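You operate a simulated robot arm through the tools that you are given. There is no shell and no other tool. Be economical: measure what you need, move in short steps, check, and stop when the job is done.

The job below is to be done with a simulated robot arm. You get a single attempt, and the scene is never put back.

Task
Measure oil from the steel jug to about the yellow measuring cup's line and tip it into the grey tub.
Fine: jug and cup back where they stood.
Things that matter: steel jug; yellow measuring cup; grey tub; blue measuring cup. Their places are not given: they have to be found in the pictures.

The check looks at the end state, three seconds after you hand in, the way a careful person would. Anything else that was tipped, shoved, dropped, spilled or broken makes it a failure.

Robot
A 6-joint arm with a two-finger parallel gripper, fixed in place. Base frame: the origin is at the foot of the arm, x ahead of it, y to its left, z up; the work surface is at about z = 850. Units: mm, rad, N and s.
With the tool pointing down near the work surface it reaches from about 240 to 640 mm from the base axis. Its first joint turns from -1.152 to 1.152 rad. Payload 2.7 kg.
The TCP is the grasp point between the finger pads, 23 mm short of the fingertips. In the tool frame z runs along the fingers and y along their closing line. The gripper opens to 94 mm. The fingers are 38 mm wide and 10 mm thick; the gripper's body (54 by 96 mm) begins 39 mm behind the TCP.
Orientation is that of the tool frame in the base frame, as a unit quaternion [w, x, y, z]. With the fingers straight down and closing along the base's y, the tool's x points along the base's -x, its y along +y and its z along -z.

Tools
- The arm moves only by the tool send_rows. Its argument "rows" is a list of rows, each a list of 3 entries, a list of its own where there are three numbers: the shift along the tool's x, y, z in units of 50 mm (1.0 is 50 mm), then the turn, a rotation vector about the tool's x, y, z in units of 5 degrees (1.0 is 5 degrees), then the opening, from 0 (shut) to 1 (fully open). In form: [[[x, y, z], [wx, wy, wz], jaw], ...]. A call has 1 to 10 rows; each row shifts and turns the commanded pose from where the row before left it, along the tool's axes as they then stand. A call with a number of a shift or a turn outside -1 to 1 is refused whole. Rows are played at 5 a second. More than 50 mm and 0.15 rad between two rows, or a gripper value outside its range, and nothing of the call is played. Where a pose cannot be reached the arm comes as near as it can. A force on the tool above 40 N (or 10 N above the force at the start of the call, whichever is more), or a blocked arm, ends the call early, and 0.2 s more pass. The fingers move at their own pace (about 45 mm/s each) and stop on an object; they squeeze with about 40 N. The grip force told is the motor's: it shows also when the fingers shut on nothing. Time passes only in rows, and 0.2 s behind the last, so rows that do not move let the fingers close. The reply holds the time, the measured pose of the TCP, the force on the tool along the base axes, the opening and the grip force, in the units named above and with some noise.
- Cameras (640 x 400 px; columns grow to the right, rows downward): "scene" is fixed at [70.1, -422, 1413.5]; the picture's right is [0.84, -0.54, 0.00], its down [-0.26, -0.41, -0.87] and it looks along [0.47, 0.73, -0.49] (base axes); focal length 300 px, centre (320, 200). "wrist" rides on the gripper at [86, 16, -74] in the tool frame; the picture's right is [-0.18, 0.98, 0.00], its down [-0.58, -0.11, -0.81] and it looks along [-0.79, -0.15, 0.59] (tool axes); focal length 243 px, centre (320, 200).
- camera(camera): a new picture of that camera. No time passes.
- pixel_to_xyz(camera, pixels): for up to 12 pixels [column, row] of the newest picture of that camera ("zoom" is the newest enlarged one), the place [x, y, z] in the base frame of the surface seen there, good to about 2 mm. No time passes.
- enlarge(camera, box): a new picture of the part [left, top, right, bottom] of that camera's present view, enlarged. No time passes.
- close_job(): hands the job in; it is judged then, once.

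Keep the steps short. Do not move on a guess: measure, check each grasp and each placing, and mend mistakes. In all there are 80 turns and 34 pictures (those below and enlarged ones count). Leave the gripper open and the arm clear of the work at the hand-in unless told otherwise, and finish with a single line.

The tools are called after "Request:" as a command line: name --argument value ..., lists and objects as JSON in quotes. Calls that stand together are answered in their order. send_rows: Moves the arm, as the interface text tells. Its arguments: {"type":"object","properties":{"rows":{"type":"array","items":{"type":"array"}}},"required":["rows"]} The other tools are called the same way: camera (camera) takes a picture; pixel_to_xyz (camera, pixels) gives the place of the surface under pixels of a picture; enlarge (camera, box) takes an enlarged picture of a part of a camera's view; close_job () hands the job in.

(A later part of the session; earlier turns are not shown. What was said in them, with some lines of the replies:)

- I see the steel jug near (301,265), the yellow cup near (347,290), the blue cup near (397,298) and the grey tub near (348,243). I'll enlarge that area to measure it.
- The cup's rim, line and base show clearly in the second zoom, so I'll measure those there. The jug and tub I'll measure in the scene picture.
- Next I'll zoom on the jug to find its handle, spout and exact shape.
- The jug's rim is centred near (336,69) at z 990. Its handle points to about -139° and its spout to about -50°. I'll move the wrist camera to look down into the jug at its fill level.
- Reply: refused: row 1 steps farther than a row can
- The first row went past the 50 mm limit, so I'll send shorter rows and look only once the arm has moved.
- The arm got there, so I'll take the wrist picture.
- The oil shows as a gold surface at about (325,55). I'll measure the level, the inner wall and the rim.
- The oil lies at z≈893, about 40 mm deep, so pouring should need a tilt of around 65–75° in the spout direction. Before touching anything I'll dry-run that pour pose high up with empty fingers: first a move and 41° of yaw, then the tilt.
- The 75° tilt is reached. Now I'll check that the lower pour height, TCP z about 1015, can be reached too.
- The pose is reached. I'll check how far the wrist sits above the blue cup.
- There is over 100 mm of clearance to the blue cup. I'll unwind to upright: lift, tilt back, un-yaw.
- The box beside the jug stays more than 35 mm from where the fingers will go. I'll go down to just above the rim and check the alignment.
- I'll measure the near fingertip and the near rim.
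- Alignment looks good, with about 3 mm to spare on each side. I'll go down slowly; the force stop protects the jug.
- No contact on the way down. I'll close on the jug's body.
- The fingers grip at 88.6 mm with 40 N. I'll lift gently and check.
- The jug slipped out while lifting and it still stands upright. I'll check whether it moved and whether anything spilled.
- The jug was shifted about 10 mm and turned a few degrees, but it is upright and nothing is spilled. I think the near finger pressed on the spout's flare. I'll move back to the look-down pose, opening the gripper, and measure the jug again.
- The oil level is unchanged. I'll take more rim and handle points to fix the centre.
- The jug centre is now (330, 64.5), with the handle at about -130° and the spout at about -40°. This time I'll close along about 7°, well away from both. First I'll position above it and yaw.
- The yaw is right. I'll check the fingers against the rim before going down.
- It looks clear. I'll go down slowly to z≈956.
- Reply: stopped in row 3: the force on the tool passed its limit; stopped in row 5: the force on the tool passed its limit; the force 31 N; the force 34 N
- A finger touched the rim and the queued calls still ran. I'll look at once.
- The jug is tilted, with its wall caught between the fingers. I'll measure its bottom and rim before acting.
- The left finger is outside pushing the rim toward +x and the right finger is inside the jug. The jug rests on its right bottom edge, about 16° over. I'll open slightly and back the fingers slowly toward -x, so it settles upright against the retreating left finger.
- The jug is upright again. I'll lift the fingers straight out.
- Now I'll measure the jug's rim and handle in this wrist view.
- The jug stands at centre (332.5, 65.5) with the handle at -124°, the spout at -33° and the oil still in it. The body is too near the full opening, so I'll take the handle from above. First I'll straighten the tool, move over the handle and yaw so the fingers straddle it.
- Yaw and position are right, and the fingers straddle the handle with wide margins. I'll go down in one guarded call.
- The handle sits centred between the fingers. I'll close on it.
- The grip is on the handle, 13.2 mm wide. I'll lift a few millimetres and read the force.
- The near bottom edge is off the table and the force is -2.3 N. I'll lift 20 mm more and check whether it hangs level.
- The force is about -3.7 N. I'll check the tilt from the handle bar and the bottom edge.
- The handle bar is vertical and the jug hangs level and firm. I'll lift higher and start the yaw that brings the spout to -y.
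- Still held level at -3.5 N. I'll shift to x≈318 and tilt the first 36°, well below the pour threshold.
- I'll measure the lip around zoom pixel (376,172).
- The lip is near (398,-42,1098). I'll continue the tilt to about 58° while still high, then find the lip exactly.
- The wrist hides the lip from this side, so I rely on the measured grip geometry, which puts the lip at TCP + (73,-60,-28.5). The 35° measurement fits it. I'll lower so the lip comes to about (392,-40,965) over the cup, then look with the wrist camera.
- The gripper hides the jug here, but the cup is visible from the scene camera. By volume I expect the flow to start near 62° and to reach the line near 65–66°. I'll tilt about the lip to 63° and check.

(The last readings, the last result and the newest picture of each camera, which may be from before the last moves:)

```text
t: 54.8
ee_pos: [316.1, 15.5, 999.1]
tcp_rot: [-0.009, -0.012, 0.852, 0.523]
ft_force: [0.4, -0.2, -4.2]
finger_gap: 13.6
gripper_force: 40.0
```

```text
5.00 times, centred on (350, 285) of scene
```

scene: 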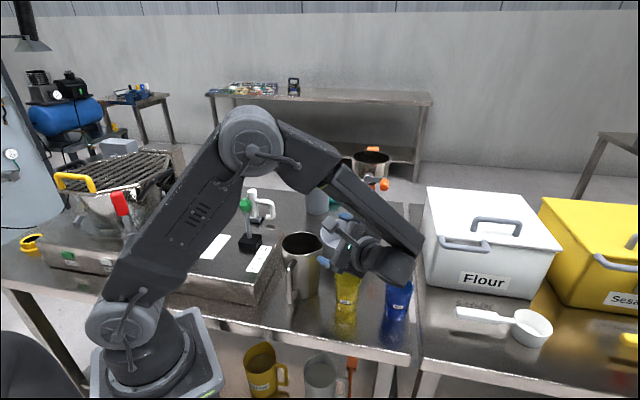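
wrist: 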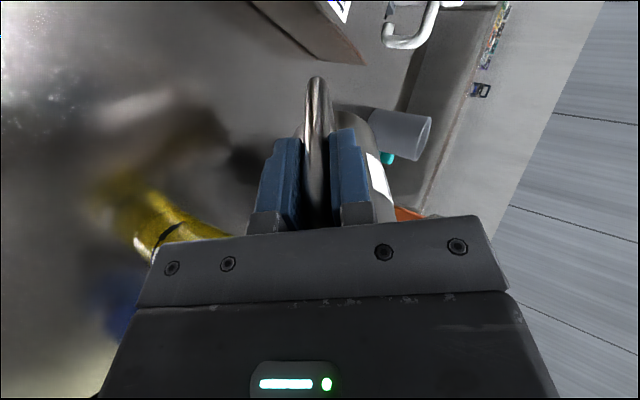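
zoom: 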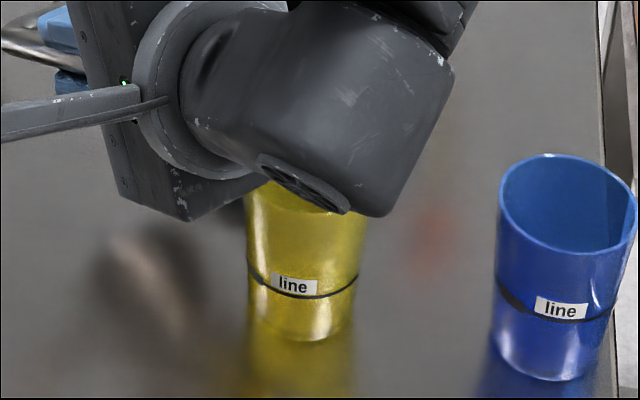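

At 63° there is no oil in the cup and none on the table. I'll add 2°.

Request:
send_rows --rows '[[[0, 0.0122, -0.0195], [-0.2, 0, 0], 0], [[0, 0.0122, -0.0195], [-0.2, 0, 0], 0], [[0, 0, 0], [0, 0, 0], 0], [[0, 0, 0], [0, 0, 0], 0], [[0, 0, 0], [0, 0, 0], 0], [[0, 0, 0], [0, 0, 0], 0], [[0, 0, 0], [0, 0, 0], 0], [[0, 0, 0], [0, 0, 0], 0]]'

Request:
enlarge --camera "scene" --box '[310, 245, 390, 325]'

```text
t: 56.6
ee_pos: [316.1, 15.3, 1000.7]
tcp_rot: [-0.009, -0.012, 0.843, 0.537]
ft_force: [0.3, -0.6, -3.4]
finger_gap: 13.6
gripper_force: 40.2
```

```text
5.00 times, centred on (350, 285) of scene
```

zoom: 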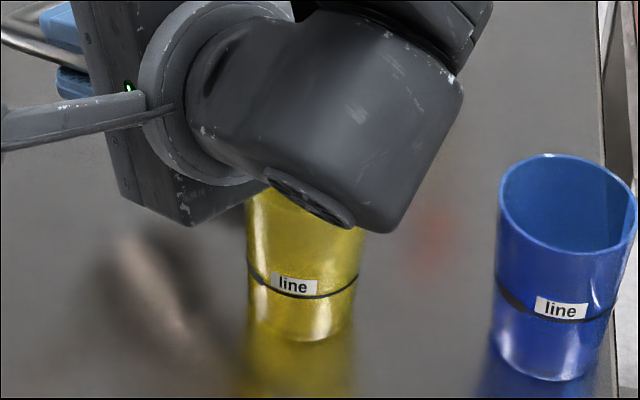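

I can't tell whether oil in the yellow cup would show through the wall. Before adding more I'll tilt back about 12° to stop any flow, raise the jug and look into the cup.

Request:
send_rows --rows '[[[0, -0.049, 0.078], [0.8, 0, 0], 0], [[0, -0.049, 0.078], [0.8, 0, 0], 0], [[0, -0.049, 0.078], [0.8, 0, 0], 0], [[0, 0.48, -0.36], [0, 0, 0], 0], [[0, 0.48, -0.36], [0, 0, 0], 0], [[0, 0.48, -0.36], [0, 0, 0], 0], [[0, 0, 0], [0, 0, 0], 0]]'

Request:
enlarge --camera "scene" --box '[310, 245, 390, 325]'

Request:
pixel_to_xyz --camera "zoom" --pixels '[[305, 165], [305, 180], [305, 190], [290, 185], [320, 185], [305, 150], [305, 140], [330, 170]]'

```text
t: 58.2
ee_pos: [316.4, 19.0, 1079.3]
tcp_rot: [-0.008, -0.013, 0.895, 0.446]
ft_force: [0.1, -0.3, -2.7]
finger_gap: 13.6
gripper_force: 40.3
```

```text
5.00 times, centred on (350, 285) of scene
```

zoom: 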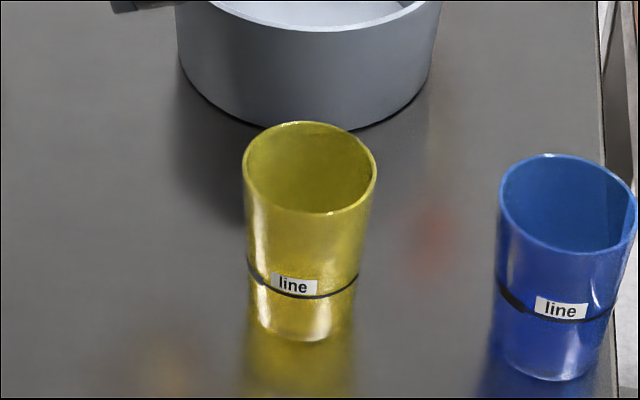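

```text
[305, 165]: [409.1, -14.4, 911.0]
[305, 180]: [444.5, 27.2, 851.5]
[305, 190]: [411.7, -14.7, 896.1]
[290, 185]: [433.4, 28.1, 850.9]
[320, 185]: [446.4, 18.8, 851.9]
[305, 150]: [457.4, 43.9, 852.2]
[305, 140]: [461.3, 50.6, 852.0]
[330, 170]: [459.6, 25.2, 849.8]
```

The cup is still empty, so flow hasn't begun. I'll go back down and tilt to about 67°.

Request:
send_rows --rows '[[[0, -0.48, 0.36], [0, 0, 0], 0], [[0, -0.48, 0.36], [0, 0, 0], 0], [[0, -0.48, 0.36], [0, 0, 0], 0], [[0, 0.049, -0.078], [-0.8, 0, 0], 0], [[0, 0.049, -0.078], [-0.8, 0, 0], 0], [[0, 0.049, -0.078], [-0.8, 0, 0], 0], [[0, 0.0122, -0.0195], [-0.2, 0, 0], 0], [[0, 0.0122, -0.0195], [-0.2, 0, 0], 0], [[0, 0, 0], [0, 0, 0], 0], [[0, 0, 0], [0, 0, 0], 0]]'

Request:
send_rows --rows '[[[0, 0, 0], [0, 0, 0], 0], [[0, 0, 0], [0, 0, 0], 0], [[0, 0, 0], [0, 0, 0], 0]]'

Request:
enlarge --camera "scene" --box '[310, 245, 390, 325]'

```text
t: 60.4
ee_pos: [316.8, 12.4, 1003.7]
tcp_rot: [-0.009, -0.012, 0.834, 0.551]
ft_force: [0.8, -0.4, -3.8]
finger_gap: 13.5
gripper_force: 39.7
```

```text
t: 61.2
ee_pos: [316.8, 14.1, 1004.6]
tcp_rot: [-0.009, -0.011, 0.834, 0.552]
ft_force: [-0.5, 0.1, -3.8]
finger_gap: 13.6
gripper_force: 39.8
```

```text
5.00 times, centred on (350, 285) of scene
```

zoom: 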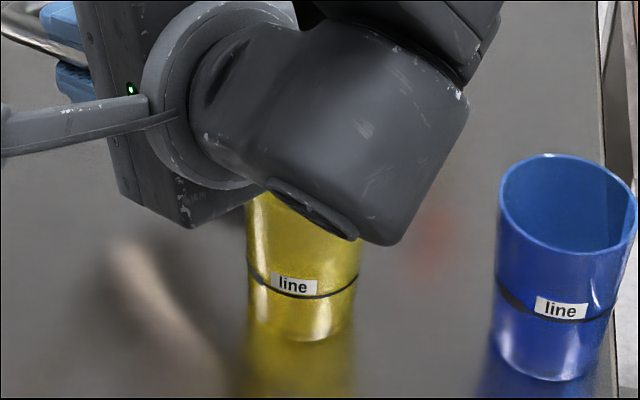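

Nothing at 67° either. I'll check whether the jug turned in the grip by measuring the visible handle bar in this view.

Request:
pixel_to_xyz --camera "zoom" --pixels '[[5, 22], [15, 28], [25, 34], [40, 45], [48, 52], [5, 35], [20, 46], [60, 15], [70, 85], [62, 80]]'

```text
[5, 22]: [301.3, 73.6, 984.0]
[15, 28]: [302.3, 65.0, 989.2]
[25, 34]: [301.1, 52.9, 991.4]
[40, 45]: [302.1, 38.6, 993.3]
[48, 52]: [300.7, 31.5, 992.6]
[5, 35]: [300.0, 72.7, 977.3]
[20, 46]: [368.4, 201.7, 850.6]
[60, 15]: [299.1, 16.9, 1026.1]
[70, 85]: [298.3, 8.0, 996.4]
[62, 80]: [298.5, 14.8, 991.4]
```

The bar end matches a 67° tilt, so the jug hasn't slipped in the grip. I'll add 2° more, to 69°, and let it settle.

Request:
send_rows --rows '[[[0, 0.0122, -0.0195], [-0.2, 0, 0], 0], [[0, 0.0122, -0.0195], [-0.2, 0, 0], 0], [[0, 0, 0], [0, 0, 0], 0], [[0, 0, 0], [0, 0, 0], 0], [[0, 0, 0], [0, 0, 0], 0], [[0, 0, 0], [0, 0, 0], 0], [[0, 0, 0], [0, 0, 0], 0], [[0, 0, 0], [0, 0, 0], 0], [[0, 0, 0], [0, 0, 0], 0], [[0, 0, 0], [0, 0, 0], 0]]'

Request:
enlarge --camera "scene" --box '[310, 245, 390, 325]'

```text
t: 63.4
ee_pos: [317.3, 13.1, 1005.5]
tcp_rot: [-0.009, -0.012, 0.824, 0.566]
ft_force: [-0.3, -0.3, -3.3]
finger_gap: 14.0
gripper_force: 39.9
```

```text
5.00 times, centred on (350, 285) of scene
```

zoom: 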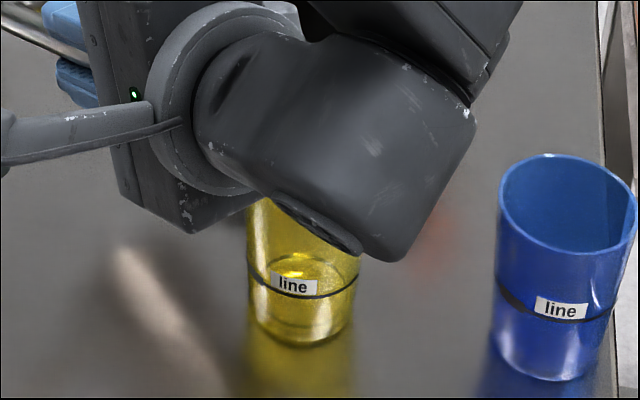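

Oil is now in the cup. Its surface ellipse runs from row 255 to 326, about a third of the way to the line. I'll add about 1.8° more and let it settle.

Request:
send_rows --rows '[[[0, 0.0122, -0.0195], [-0.2, 0, 0], 0], [[0, 0.01, -0.0156], [-0.16, 0, 0], 0], [[0, 0, 0], [0, 0, 0], 0], [[0, 0, 0], [0, 0, 0], 0], [[0, 0, 0], [0, 0, 0], 0], [[0, 0, 0], [0, 0, 0], 0], [[0, 0, 0], [0, 0, 0], 0], [[0, 0, 0], [0, 0, 0], 0], [[0, 0, 0], [0, 0, 0], 0], [[0, 0, 0], [0, 0, 0], 0]]'

Request:
enlarge --camera "scene" --box '[310, 245, 390, 325]'

```text
t: 65.6
ee_pos: [315.5, 12.1, 1007.1]
tcp_rot: [-0.009, -0.012, 0.815, 0.58]
ft_force: [-0.2, 0.2, -3.2]
finger_gap: 13.4
gripper_force: 40.1
```

```text
5.00 times, centred on (350, 285) of scene
```

zoom: 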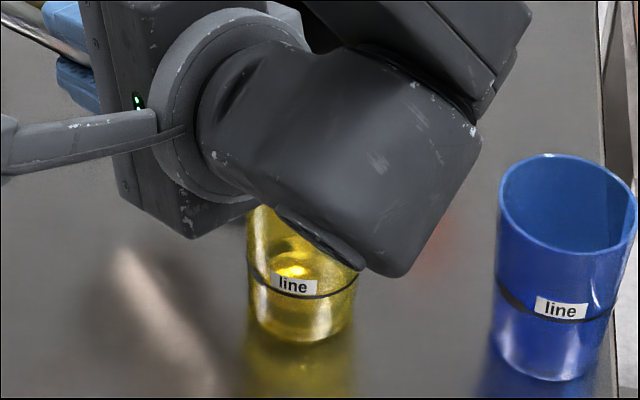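

I'll read the oil surface height from this picture.

Request:
pixel_to_xyz --camera "zoom" --pixels '[[292, 268], [280, 262], [320, 265], [330, 275], [300, 250], [300, 240], [300, 305], [320, 315], [300, 325], [340, 262], [345, 280], [265, 262]]'

```text
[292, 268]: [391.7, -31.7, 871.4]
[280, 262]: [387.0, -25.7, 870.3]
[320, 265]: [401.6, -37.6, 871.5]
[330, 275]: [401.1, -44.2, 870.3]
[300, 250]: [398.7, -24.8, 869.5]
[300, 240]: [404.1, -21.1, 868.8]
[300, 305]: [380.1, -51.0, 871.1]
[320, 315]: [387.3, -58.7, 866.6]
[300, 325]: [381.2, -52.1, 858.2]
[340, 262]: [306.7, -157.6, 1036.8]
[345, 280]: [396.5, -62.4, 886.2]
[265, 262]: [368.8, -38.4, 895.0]
```

The oil surface is at z≈870.5 and the line at ≈881, so about 10 mm more is needed. I'll add 1.5°.

Request:
send_rows --rows '[[[0, 0.0092, -0.0146], [-0.15, 0, 0], 0], [[0, 0.0092, -0.0146], [-0.15, 0, 0], 0], [[0, 0, 0], [0, 0, 0], 0], [[0, 0, 0], [0, 0, 0], 0], [[0, 0, 0], [0, 0, 0], 0], [[0, 0, 0], [0, 0, 0], 0], [[0, 0, 0], [0, 0, 0], 0], [[0, 0, 0], [0, 0, 0], 0], [[0, 0, 0], [0, 0, 0], 0], [[0, 0, 0], [0, 0, 0], 0]]'

Request:
enlarge --camera "scene" --box '[310, 245, 390, 325]'

Request:
pixel_to_xyz --camera "zoom" --pixels '[[292, 265], [280, 258], [300, 262], [300, 250], [310, 265], [300, 240], [300, 235], [285, 245], [320, 305], [290, 298], [290, 282], [330, 275]]'

```text
t: 67.8
ee_pos: [315.6, 9.6, 1008.2]
tcp_rot: [-0.009, -0.011, 0.808, 0.59]
ft_force: [-0.3, -0.2, -3.0]
finger_gap: 13.7
gripper_force: 39.8
```

```text
5.00 times, centred on (350, 285) of scene
```

zoom: 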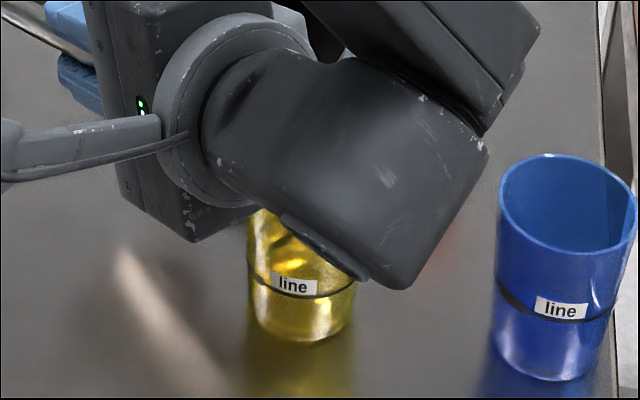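

```text
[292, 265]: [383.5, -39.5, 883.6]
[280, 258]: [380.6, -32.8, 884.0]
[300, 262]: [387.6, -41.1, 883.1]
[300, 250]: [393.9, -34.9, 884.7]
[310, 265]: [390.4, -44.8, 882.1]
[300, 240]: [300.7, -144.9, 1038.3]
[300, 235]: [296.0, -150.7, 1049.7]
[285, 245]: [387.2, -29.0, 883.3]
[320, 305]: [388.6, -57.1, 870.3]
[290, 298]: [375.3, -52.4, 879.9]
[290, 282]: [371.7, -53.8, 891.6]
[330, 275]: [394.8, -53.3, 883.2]
```

The surface is at ≈883, right at the line. I'll tilt back now to stop the flow.

Request:
send_rows --rows '[[[0, -0.061, 0.0975], [1, 0, 0], 0], [[0, -0.061, 0.0975], [1, 0, 0], 0], [[0, -0.061, 0.0975], [1, 0, 0], 0], [[0, -0.061, 0.0975], [1, 0, 0], 0], [[0, 0.3, -0.25], [0.8, 0, 0], 0], [[0, 0.4, -0.4], [0.8, 0, 0], 0], [[0, 0.4, -0.4], [0.8, 0, 0], 0], [[0, 0.4, -0.5], [0.8, 0, 0], 0], [[0, 0, 0], [0.8, 0, 0], 0]]'

```text
t: 69.8
ee_pos: [315.1, 18.2, 1098.0]
tcp_rot: [-0.006, -0.013, 0.96, 0.278]
ft_force: [0.6, 1.2, -3.3]
finger_gap: 13.6
gripper_force: 40.2
```

The flow has stopped and the jug is coming up. I'll finish levelling, then yaw it to its original heading, about +40°.

Request:
send_rows --rows '[[[0, 0, 0], [0.8, 0, 0], 0], [[0, 0, 0], [0.8, 0, 0], 0], [[0, 0, 0], [0.8, 0, 0], 0], [[0, 0, 0], [0.8, 0, 0], 0], [[0, 0, 0], [0.8, 0, 0], 0], [[0, 0, 0], [0.8, 0, 0], 0], [[0, 0, 0], [0.8, 0, 0], 0], [[0, 0, 0], [0.8, 0, 0], 0], [[0, 0, 0], [0, 0, 0], 0]]'

Request:
send_rows --rows '[[[0.35, 0.03, 0], [0, 0, 0], 0], [[0.35, 0.03, 0], [0, 0, 0], 0], [[0, 0, 0], [0, 0, -0.9], 0], [[0, 0, 0], [0, 0, -1], 0], [[0, 0, 0], [0, 0, -1], 0], [[0, 0, 0], [0, 0, -1], 0], [[0, 0, 0], [0, 0, -1], 0], [[0, 0, 0], [0, 0, -1], 0], [[0, 0, 0], [0, 0, -1], 0], [[0, 0, 0], [0, 0, -0.8], 0]]'

Request:
send_rows --rows '[[[0, 0, 0], [0, 0, 0], 0]]'

```text
t: 71.8
ee_pos: [317.1, 19.2, 1097.5]
tcp_rot: [-0.001, -0.014, 1.0, 0.002]
ft_force: [0.0, -0.8, -2.6]
finger_gap: 13.5
gripper_force: 40.0
```

```text
t: 74.0
ee_pos: [281.3, 22.0, 1098.1]
tcp_rot: [0.0, -0.344, 0.939, 0.002]
ft_force: [-0.5, -0.2, -3.2]
finger_gap: 13.7
gripper_force: 40.3
```

```text
t: 74.4
ee_pos: [282.1, 22.5, 1098.1]
tcp_rot: [-0.001, -0.343, 0.939, 0.002]
ft_force: [0.0, -0.5, -2.5]
finger_gap: 13.5
gripper_force: 40.0
```

The heading and place agree with the original. I'll make the small correction and lower to just above the table.

Request:
send_rows --rows '[[[0.038, 0.014, 0.4], [0, 0, 0], 0], [[0, 0, 0.6], [0, 0, 0], 0], [[0, 0, 0.6], [0, 0, 0], 0], [[0, 0, 0.5], [0, 0, 0], 0], [[0, 0, 0.3], [0, 0, 0], 0], [[0, 0, 0.2], [0, 0, 0], 0], [[0, 0, 0.12], [0, 0, 0], 0], [[0, 0, 0.06], [0, 0, 0], 0], [[0, 0, 0], [0, 0, 0], 0]]'

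```text
t: 76.4
ee_pos: [279.0, 21.2, 958.6]
tcp_rot: [0.0, -0.344, 0.939, 0.003]
ft_force: [-0.8, -0.5, -2.7]
finger_gap: 13.9
gripper_force: 40.0
```

It still hangs at -2.7 N, so about 2 mm remain. I'll lower gently until it touches.

Request:
send_rows --rows '[[[0, 0, 0.03], [0, 0, 0], 0], [[0, 0, 0.02], [0, 0, 0], 0], [[0, 0, 0], [0, 0, 0], 0]]'

```text
t: 77.2
ee_pos: [279.8, 21.6, 956.2]
tcp_rot: [0.001, -0.343, 0.939, 0.002]
ft_force: [-6.2, -2.9, 19.6]
finger_gap: 13.9
gripper_force: 39.8
```

It touches the table. I'll ease up 1 mm, open, and rise clear.

Request:
send_rows --rows '[[[0, 0, -0.02], [0, 0, 0], 0], [[0, 0, 0], [0, 0, 0], 0.3], [[0, 0, 0], [0, 0, 0], 0.6], [[0, 0, 0], [0, 0, 0], 0.8], [[0, 0, 0], [0, 0, 0], 0.8], [[0, 0, -0.3], [0, 0, 0], 0.8], [[0, 0, -0.7], [0, 0, 0], 0.8], [[0, 0, -0.9], [0, 0, 0], 0.8], [[0, 0, -0.9], [0, 0, 0], 0.8], [[0, 0, 0], [0, 0, 0], 0.8]]'

```text
t: 79.4
ee_pos: [279.1, 21.6, 1097.0]
tcp_rot: [0.0, -0.343, 0.939, 0.003]
ft_force: [0.3, 0.8, -0.5]
finger_gap: 75.2
gripper_force: 0.0
```

The jug is released. Now for the cup at (390.4,-41.1): I'll move above it and yaw, so the pour happens between the fingers with the camera side up and clear of the jug's spout.

Request:
send_rows --rows '[[[-0.3, -0.798, 0.2], [0, 0, 0], 0.85], [[-0.3, -0.798, 0.2], [0, 0, 0], 0.85], [[-0.3, -0.798, 0.2], [0, 0, 0], 0.85], [[0, 0, 0], [0, 0, 1], 0.85], [[0, 0, 0], [0, 0, 1], 0.85], [[0, 0, 0], [0, 0, 1], 0.85], [[0, 0, 0], [0, 0, 1], 0.85], [[0, 0, 0], [0, 0, 1], 0.85], [[0, 0, 0], [0, 0, 1], 0.85], [[0, 0, 0], [0, 0, 1], 0.85]]'

Request:
send_rows --rows '[[[0, 0, 0], [0, 0, 1], 0.85], [[0, 0, 0], [0, 0, 1], 0.85], [[0, 0, 0], [0, 0, 1], 0.85], [[0, 0, 0], [0, 0, 1], 0.85], [[0, 0, 0], [0, 0, 1], 0.85], [[0, 0, 0], [0, 0, 1], 0.85], [[0, 0, 0], [0, 0, 1], 0.85], [[0, 0, 0], [0, 0, 1], 0.85], [[0, 0, 0], [0, 0, 1], 0.85], [[0, 0, 0], [0, 0, 1], 0.85]]'

Request:
send_rows --rows '[[[0, 0, 0], [0, 0, 1], 0.85], [[0, 0, 0], [0, 0, 1], 0.85], [[0, 0, 0], [0, 0, 1], 0.85], [[0, 0, 0], [0, 0, 1], 0.85], [[0, 0, 0], [0, 0, 1], 0.85], [[0, 0, 0], [0, 0, 1], 0.85], [[0, 0, 0], [0, 0, 1], 0.85], [[0, 0, 0], [0, 0, 1], 0.85], [[0, 0, 0], [0, 0, 1], 0.85], [[0, 0, 0], [0, 0, 1], 0.85]]'

Request:
send_rows --rows '[[[0, 0, 0], [0, 0, 1], 0.85], [[0, 0, 0], [0, 0, 1], 0.85], [[0, 0, 0], [0, 0, 0], 0.85]]'

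```text
t: 81.6
ee_pos: [390.8, -41.5, 1065.7]
tcp_rot: [-0.001, -0.044, 0.999, 0.003]
ft_force: [0.5, 1.1, 0.0]
finger_gap: 79.9
gripper_force: 0.0
```

```text
t: 83.8
ee_pos: [391.8, -40.5, 1066.7]
tcp_rot: [-0.002, 0.381, 0.924, 0.003]
ft_force: [-0.9, -0.1, 0.6]
finger_gap: 79.9
gripper_force: 0.0
```

```text
t: 86.0
ee_pos: [391.2, -42.1, 1065.4]
tcp_rot: [-0.003, 0.737, 0.675, 0.002]
ft_force: [0.4, -0.5, 1.6]
finger_gap: 79.7
gripper_force: 0.1
```

```text
t: 86.8
ee_pos: [391.4, -40.8, 1065.5]
tcp_rot: [-0.004, 0.792, 0.611, 0.0]
ft_force: [1.2, 1.0, -0.2]
finger_gap: 80.0
gripper_force: 0.0
```

Yaw and position are right, with 11 mm of finger clearance around the cup. I'll go down guarded to z≈904.

Request:
send_rows --rows '[[[0, 0, 0.7], [0, 0, 0], 0.85], [[0, 0, 0.7], [0, 0, 0], 0.85], [[0, 0, 0.5], [0, 0, 0], 0.85], [[0, 0, 0.4], [0, 0, 0], 0.85], [[0, 0, 0.4], [0, 0, 0], 0.85], [[0, 0, 0.3], [0, 0, 0], 0.85], [[0, 0, 0.23], [0, 0, 0], 0.85], [[0, 0, 0], [0, 0, 0], 0.85]]'

```text
t: 88.6
ee_pos: [390.7, -40.3, 905.1]
tcp_rot: [-0.003, 0.793, 0.61, 0.001]
ft_force: [-0.8, -1.2, 0.4]
finger_gap: 79.9
gripper_force: 0.2
```

No contact. I'll close on the cup.

Request:
send_rows --rows '[[[0, 0, 0], [0, 0, 0], 0.7], [[0, 0, 0], [0, 0, 0], 0.6], [[0, 0, 0], [0, 0, 0], 0.5], [[0, 0, 0], [0, 0, 0], 0.4], [[0, 0, 0], [0, 0, 0], 0.3], [[0, 0, 0], [0, 0, 0], 0.3], [[0, 0, 0], [0, 0, 0], 0]]'

Request:
send_rows --rows '[[[0, 0, -0.1], [0, 0, 0], 0], [[0, 0, -0.2], [0, 0, 0], 0], [[0, 0, -0.2], [0, 0, 0], 0], [[0, 0, 0], [0, 0, 0], 0]]'

Request:
enlarge --camera "scene" --box '[270, 200, 430, 330]'

```text
t: 90.2
ee_pos: [391.2, -41.3, 905.0]
tcp_rot: [-0.003, 0.792, 0.61, 0.001]
ft_force: [-0.3, 0.9, 0.8]
finger_gap: 58.3
gripper_force: 39.9
```

```text
t: 91.2
ee_pos: [391.6, -41.1, 930.8]
tcp_rot: [-0.003, 0.793, 0.61, 0.001]
ft_force: [0.4, -0.8, -1.9]
finger_gap: 58.3
gripper_force: 39.8
```

```text
3.08 times, centred on (350, 265) of scene
```

zoom: 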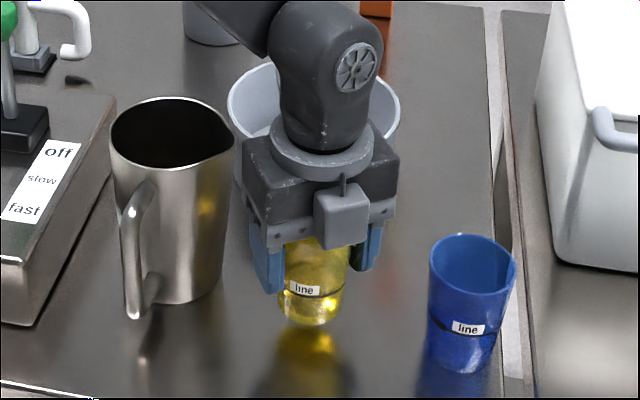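

The cup is held with its oil (58.3 mm grip, upright) and the jug is back in place. I see a block on the front of the gripper, on the side where I would pour, so I'll measure it.

Request:
pixel_to_xyz --camera "zoom" --pixels '[[340, 230], [340, 244], [320, 200], [355, 244], [345, 185], [360, 210], [315, 245], [315, 285], [295, 215], [270, 240], [315, 318], [380, 200]]'

Request:
pixel_to_xyz --camera "zoom" --pixels '[[112, 135], [175, 98], [235, 150], [190, 168], [128, 220], [128, 300], [190, 300], [462, 234], [431, 265], [230, 95], [399, 95], [395, 120]]'

```text
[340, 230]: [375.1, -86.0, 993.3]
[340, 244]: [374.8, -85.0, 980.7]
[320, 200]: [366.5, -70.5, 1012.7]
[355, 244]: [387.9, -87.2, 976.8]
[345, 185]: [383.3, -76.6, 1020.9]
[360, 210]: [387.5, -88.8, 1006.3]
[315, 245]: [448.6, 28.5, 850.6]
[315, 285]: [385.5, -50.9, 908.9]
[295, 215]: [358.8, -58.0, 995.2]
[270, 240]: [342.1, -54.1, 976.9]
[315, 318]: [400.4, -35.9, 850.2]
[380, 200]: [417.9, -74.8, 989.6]
```

```text
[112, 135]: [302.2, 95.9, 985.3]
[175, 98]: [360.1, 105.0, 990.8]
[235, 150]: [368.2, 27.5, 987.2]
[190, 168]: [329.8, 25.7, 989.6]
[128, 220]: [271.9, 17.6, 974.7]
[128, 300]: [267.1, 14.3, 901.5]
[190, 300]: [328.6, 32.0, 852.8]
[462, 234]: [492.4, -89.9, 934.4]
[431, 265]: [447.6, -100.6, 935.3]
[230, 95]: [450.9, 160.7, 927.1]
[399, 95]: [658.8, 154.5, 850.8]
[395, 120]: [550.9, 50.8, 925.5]
```

The jug stands back where it was: the handle point (267,14) matches the original (268,13). The block's lower face starts 14 mm beyond the cup's rim, so a slow pour clears it. I'll lift and carry the cup level to the tub, whose centre is about (508,110).

Request:
send_rows --rows '[[[0, 0, -0.3], [0, 0, 0], 0], [[0, 0, -0.5], [0, 0, 0], 0], [[0, 0, -0.6], [0, 0, 0], 0], [[0, 0, -0.5], [0, 0, 0], 0], [[0, 0, -0.3], [0, 0, 0], 0], [[0, 0, 0], [0, 0, 0], 0]]'

Request:
send_rows --rows '[[[0.2, 0.07, 0], [0, 0, 0], 0], [[0.4, 0.14, 0], [0, 0, 0], 0], [[0.5, 0.17, 0], [0, 0, 0], 0], [[0.55, 0.19, 0], [0, 0, 0], 0], [[0.55, 0.19, 0], [0, 0, 0], 0], [[0.55, 0.19, 0], [0, 0, 0], 0], [[0.55, 0.19, 0], [0, 0, 0], 0], [[0.5, 0.17, 0], [0, 0, 0], 0], [[0.35, 0.13, 0], [0, 0, 0], 0], [[0.14, 0.05, 0], [0, 0, 0], 0]]'

Request:
send_rows --rows '[[[0, 0, 0], [0, 0, 0], 0]]'

```text
t: 92.6
ee_pos: [391.6, -41.5, 1040.4]
tcp_rot: [-0.003, 0.792, 0.611, 0.001]
ft_force: [-0.3, 0.5, -2.4]
finger_gap: 58.1
gripper_force: 40.2
```

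```text
t: 94.8
ee_pos: [517.7, 147.4, 1040.1]
tcp_rot: [-0.002, 0.792, 0.61, 0.001]
ft_force: [-0.4, 0.3, -2.3]
finger_gap: 58.1
gripper_force: 39.7
```

```text
t: 95.2
ee_pos: [518.3, 147.2, 1040.3]
tcp_rot: [-0.003, 0.792, 0.61, 0.0]
ft_force: [0.2, 0.7, -1.4]
finger_gap: 58.3
gripper_force: 40.0
```

In position over the tub. I'll lower a little and tilt to 50°, which should be before the flow starts.

Request:
send_rows --rows '[[[0, 0, 0.4], [0, 0, 0], 0], [[0, 0, 0], [0, 0.7, 0], 0], [[0, 0, 0], [0, 1, 0], 0], [[0, 0, 0], [0, 1.0, 0], 0], [[0, 0, 0], [0, 1, 0], 0], [[0, 0, 0], [0, 1, 0], 0], [[0, 0, 0], [0, 1, 0], 0], [[0, 0, 0], [0, 1, 0], 0], [[0, 0, 0], [0, 1, 0], 0], [[0, 0, 0], [0, 1, 0], 0]]'

```text
t: 97.4
ee_pos: [517.8, 147.4, 1020.1]
tcp_rot: [-0.228, 0.736, 0.566, 0.295]
ft_force: [0.2, 0.4, -1.5]
finger_gap: 58.6
gripper_force: 40.3
```

The pose is good (44°). I'll pour slowly on to about 84°.

Request:
send_rows --rows '[[[0, 0, 0], [0, 0.8, 0], 0], [[0, 0, 0], [0, 0.8, 0], 0], [[0, 0, 0], [0, 0.8, 0], 0], [[0, 0, 0], [0, 0.5, 0], 0], [[0, 0, 0], [0, 0.4, 0], 0], [[0, 0, 0], [0, 0.4, 0], 0], [[0, 0, 0], [0, 0.4, 0], 0], [[0, 0, 0], [0, 0.4, 0], 0], [[0, 0, 0], [0, 0.4, 0], 0], [[0, 0, 0], [0, 0.4, 0], 0]]'

Request:
send_rows --rows '[[[0, 0, 0], [0, 0.4, 0], 0], [[0, 0, 0], [0, 0.4, 0], 0], [[0, 0, 0], [0, 0.4, 0], 0], [[0, 0, 0], [0, 0.4, 0], 0], [[0, 0, 0], [0, 0.4, 0], 0], [[0, 0, 0], [0, 0.4, 0], 0], [[0, 0, 0], [0, 0.5, 0], 0], [[0, 0, 0], [0, 0.5, 0], 0], [[0, 0, 0], [0, 0.5, 0], 0], [[0, 0, 0], [0, 0, 0], 0]]'

```text
t: 99.6
ee_pos: [517.7, 147.8, 1020.7]
tcp_rot: [-0.353, 0.648, 0.498, 0.455]
ft_force: [0.0, 0.3, -1.8]
finger_gap: 58.4
gripper_force: 40.4
```

```text
t: 101.8
ee_pos: [517.8, 147.8, 1021.6]
tcp_rot: [-0.432, 0.561, 0.431, 0.559]
ft_force: [0.7, 0.1, -1.0]
finger_gap: 58.3
gripper_force: 40.0
```

Now at 90°. I'll raise 40 mm for clearance and go to about 115° to drain it.

Request:
send_rows --rows '[[[0.4, 0, 0], [0, 0, 0], 0], [[0.4, 0, 0], [0, 0, 0], 0], [[0, 0, 0], [0, 0.7, 0], 0], [[0, 0, 0], [0, 0.8, 0], 0], [[0, 0, 0], [0, 0.8, 0], 0], [[0, 0, 0], [0, 0.9, 0], 0], [[0, 0, 0], [0, 0.9, 0], 0], [[0, 0, 0], [0, 0.9, 0], 0], [[0, 0, 0], [0, 0, 0], 0], [[0, 0, 0], [0, 0, 0], 0]]'

Request:
send_rows --rows '[[[0, 0, 0], [0, 0, 0], 0], [[0, 0, 0], [0, 0, 0], 0], [[0, 0, 0], [0, 0, 0], 0], [[0, 0, 0], [0, 0, 0], 0], [[0, 0, 0], [0, 0, 0], 0], [[0, 0, 0], [0, 0, 0], 0], [[0, 0, 0], [0, 0, 0], 0]]'

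```text
t: 104.0
ee_pos: [516.7, 147.0, 1060.8]
tcp_rot: [-0.515, 0.428, 0.327, 0.667]
ft_force: [-0.3, 0.1, -1.6]
finger_gap: 58.6
gripper_force: 40.2
```

```text
t: 105.6
ee_pos: [516.2, 148.7, 1060.2]
tcp_rot: [-0.515, 0.428, 0.328, 0.667]
ft_force: [-0.1, 0.6, -1.4]
finger_gap: 58.2
gripper_force: 39.7
```

At 115° and drained. I'll turn the cup back upright over the tub.

Request:
send_rows --rows '[[[0, 0, 0], [0, -1, 0], 0], [[0, 0, 0], [0, -1, 0], 0], [[0, 0, 0], [0, -1, 0], 0], [[0, 0, 0], [0, -1, 0], 0], [[0, 0, 0], [0, -1, 0], 0], [[0, 0, 0], [0, -1, 0], 0], [[0, 0, 0], [0, -1, 0], 0], [[0, 0, 0], [0, -1, 0], 0], [[0, 0, 0], [0, -1, 0], 0], [[0, 0, 0], [0, -1, 0], 0]]'

Request:
send_rows --rows '[[[0, 0, 0], [0, -1, 0], 0], [[0, 0, 0], [0, -1, 0], 0], [[0, 0, 0], [0, -1, 0], 0], [[0, 0, 0], [0, -1, 0], 0], [[0, 0, 0], [0, -1, 0], 0], [[0, 0, 0], [0, -1, 0], 0], [[0, 0, 0], [0, -1, 0], 0], [[0, 0, 0], [0, -1, 0], 0], [[0, 0, 0], [0, -1, 0], 0], [[0, 0, 0], [0, -1, 0], 0]]'

Request:
send_rows --rows '[[[0, 0, 0], [0, -1, 0], 0], [[0, 0, 0], [0, -1, 0], 0], [[0, 0, 0], [0, -0.9, 0], 0], [[0, 0, 0], [0, 0, 0], 0]]'

```text
t: 107.8
ee_pos: [518.1, 148.3, 1060.3]
tcp_rot: [-0.327, 0.67, 0.514, 0.423]
ft_force: [-0.4, 0.6, -1.4]
finger_gap: 58.2
gripper_force: 40.0
```

```text
t: 110.0
ee_pos: [517.2, 147.7, 1061.9]
tcp_rot: [-0.081, 0.786, 0.604, 0.1]
ft_force: [-0.7, -0.2, -1.2]
finger_gap: 58.5
gripper_force: 39.6
```

```text
t: 111.0
ee_pos: [517.5, 147.1, 1059.9]
tcp_rot: [-0.002, 0.792, 0.611, 0.0]
ft_force: [-0.1, 0.3, -0.9]
finger_gap: 58.2
gripper_force: 39.9
```

Upright again. I'll carry the cup back over its place.

Request:
send_rows --rows '[[[-0.25, -0.09, 0], [0, 0, 0], 0], [[-0.45, -0.155, 0], [0, 0, 0], 0], [[-0.5, -0.17, 0], [0, 0, 0], 0], [[-0.5, -0.17, 0], [0, 0, 0], 0], [[-0.5, -0.17, 0], [0, 0, 0], 0], [[-0.5, -0.17, 0], [0, 0, 0], 0], [[-0.5, -0.17, 0], [0, 0, 0], 0], [[-0.5, -0.17, 0], [0, 0, 0], 0], [[-0.4, -0.14, 0], [0, 0, 0], 0], [[-0.194, -0.075, 0], [0, 0, 0], 0]]'

Request:
send_rows --rows '[[[0, 0, 0], [0, 0, 0], 0]]'

```text
t: 113.2
ee_pos: [391.5, -42.0, 1059.5]
tcp_rot: [-0.002, 0.792, 0.611, 0.001]
ft_force: [-0.3, -0.4, -1.2]
finger_gap: 58.2
gripper_force: 40.0
```

```text
t: 113.6
ee_pos: [391.6, -40.5, 1060.1]
tcp_rot: [-0.003, 0.792, 0.61, 0.0]
ft_force: [0.0, -0.2, -0.9]
finger_gap: 58.1
gripper_force: 40.0
```

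Over the place. I'll lower to just above the table.

Request:
send_rows --rows '[[[0, -0.01, 0.4], [0, 0, 0], 0], [[0, 0, 0.7], [0, 0, 0], 0], [[0, 0, 0.7], [0, 0, 0], 0], [[0, 0, 0.5], [0, 0, 0], 0], [[0, 0, 0.4], [0, 0, 0], 0], [[0, 0, 0.2], [0, 0, 0], 0], [[0, 0, 0.12], [0, 0, 0], 0], [[0, 0, 0.03], [0, 0, 0], 0], [[0, 0, 0], [0, 0, 0], 0]]'

```text
t: 115.6
ee_pos: [389.8, -40.9, 905.8]
tcp_rot: [-0.003, 0.792, 0.61, 0.002]
ft_force: [-0.1, 0.9, -1.3]
finger_gap: 58.7
gripper_force: 40.2
```

Nearly down. I'll lower about 1 mm more and read the contact force.

Request:
send_rows --rows '[[[0, 0, 0.016], [0, 0, 0], 0], [[0, 0, 0], [0, 0, 0], 0]]'

```text
t: 116.2
ee_pos: [391.6, -40.8, 905.9]
tcp_rot: [-0.003, 0.792, 0.611, 0.0]
ft_force: [0.5, 0.7, -2.3]
finger_gap: 58.6
gripper_force: 39.7
```

Request:
send_rows --rows '[[[0, 0, 0.014], [0, 0, 0], 0], [[0, 0, 0], [0, 0, 0], 0]]'

```text
t: 116.8
ee_pos: [391.0, -40.1, 906.1]
tcp_rot: [-0.003, 0.793, 0.61, 0.001]
ft_force: [0.4, 0.6, -1.2]
finger_gap: 58.6
gripper_force: 39.5
```

The force still shows hanging, about 1 mm above the grasp height of 905. A little more.

Request:
send_rows --rows '[[[0, 0, 0.016], [0, 0, 0], 0], [[0, 0, 0], [0, 0, 0], 0]]'

```text
t: 117.4
ee_pos: [389.9, -39.9, 904.8]
tcp_rot: [-0.003, 0.792, 0.61, 0.001]
ft_force: [0.2, 0.0, -1.6]
finger_gap: 58.9
gripper_force: 40.1
```

Request:
send_rows --rows '[[[0, 0, 0.014], [0, 0, 0], 0], [[0, 0, 0], [0, 0, 0], 0]]'

```text
t: 118.0
ee_pos: [392.0, -41.5, 904.4]
tcp_rot: [-0.003, 0.792, 0.61, 0.001]
ft_force: [-3.3, 1.8, 9.1]
finger_gap: 58.6
gripper_force: 39.9
```

It's in contact with the table (+9 N). I'll open slowly and rise straight up.

Request:
send_rows --rows '[[[0, 0, 0], [0, 0, 0], 0.65], [[0, 0, 0], [0, 0, 0], 0.75], [[0, 0, 0], [0, 0, 0], 0.85], [[0, 0, 0], [0, 0, 0], 0.85], [[0, 0, -0.3], [0, 0, 0], 0.85], [[0, 0, -0.6], [0, 0, 0], 0.85], [[0, 0, -0.8], [0, 0, 0], 0.85], [[0, 0, -0.9], [0, 0, 0], 0.85], [[0, 0, -0.9], [0, 0, 0], 1], [[0, 0, -0.9], [0, 0, 0], 1]]'

Request:
send_rows --rows '[[[0, 0, -0.9], [0, 0, 0], 1], [[0, 0, -0.9], [0, 0, 0], 1], [[0, 0, 0], [0, 0, 0], 1]]'

Request:
enlarge --camera "scene" --box '[260, 200, 420, 330]'

Request:
pixel_to_xyz --camera "zoom" --pixels '[[345, 125], [345, 140], [320, 135], [370, 135], [304, 245], [384, 250], [340, 315], [340, 345], [265, 150], [345, 150], [157, 300], [143, 140]]'

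```text
t: 120.2
ee_pos: [390.1, -42.0, 1127.3]
tcp_rot: [-0.003, 0.792, 0.611, 0.001]
ft_force: [-0.3, -0.5, 0.5]
finger_gap: 94.1
gripper_force: 0.0
```

```text
t: 121.0
ee_pos: [391.8, -42.8, 1215.8]
tcp_rot: [-0.004, 0.792, 0.61, 0.001]
ft_force: [0.6, -0.4, 1.0]
finger_gap: 93.9
gripper_force: 0.2
```

```text
3.08 times, centred on (340, 265) of scene
```

zoom: 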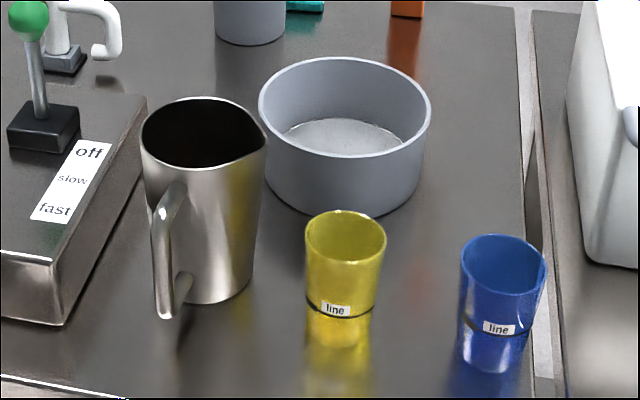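

```text
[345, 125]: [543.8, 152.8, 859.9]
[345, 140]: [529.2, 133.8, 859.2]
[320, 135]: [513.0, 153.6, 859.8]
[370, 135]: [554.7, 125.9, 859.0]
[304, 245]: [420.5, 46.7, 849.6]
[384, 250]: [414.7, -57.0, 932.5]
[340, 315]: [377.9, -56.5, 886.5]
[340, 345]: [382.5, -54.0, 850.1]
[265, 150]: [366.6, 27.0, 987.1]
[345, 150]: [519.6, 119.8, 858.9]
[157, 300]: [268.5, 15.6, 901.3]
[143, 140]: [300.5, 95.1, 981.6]
```

Everything stands upright and clear. The jug is within about 2 mm of its first place and the cup within about 4 mm. A thin oil layer covers the tub floor, no spills show, and the gripper is open and high. I'm handing in.

Request:
close_job

```text
The job is handed in.
```

I measured oil from the steel jug to the yellow cup's line (about 2–3 mm over), tipped it into the grey tub, and put jug and cup back within a few mm; on the way my first two grips moved the jug and tilted it about 16°, but I saw no spill.
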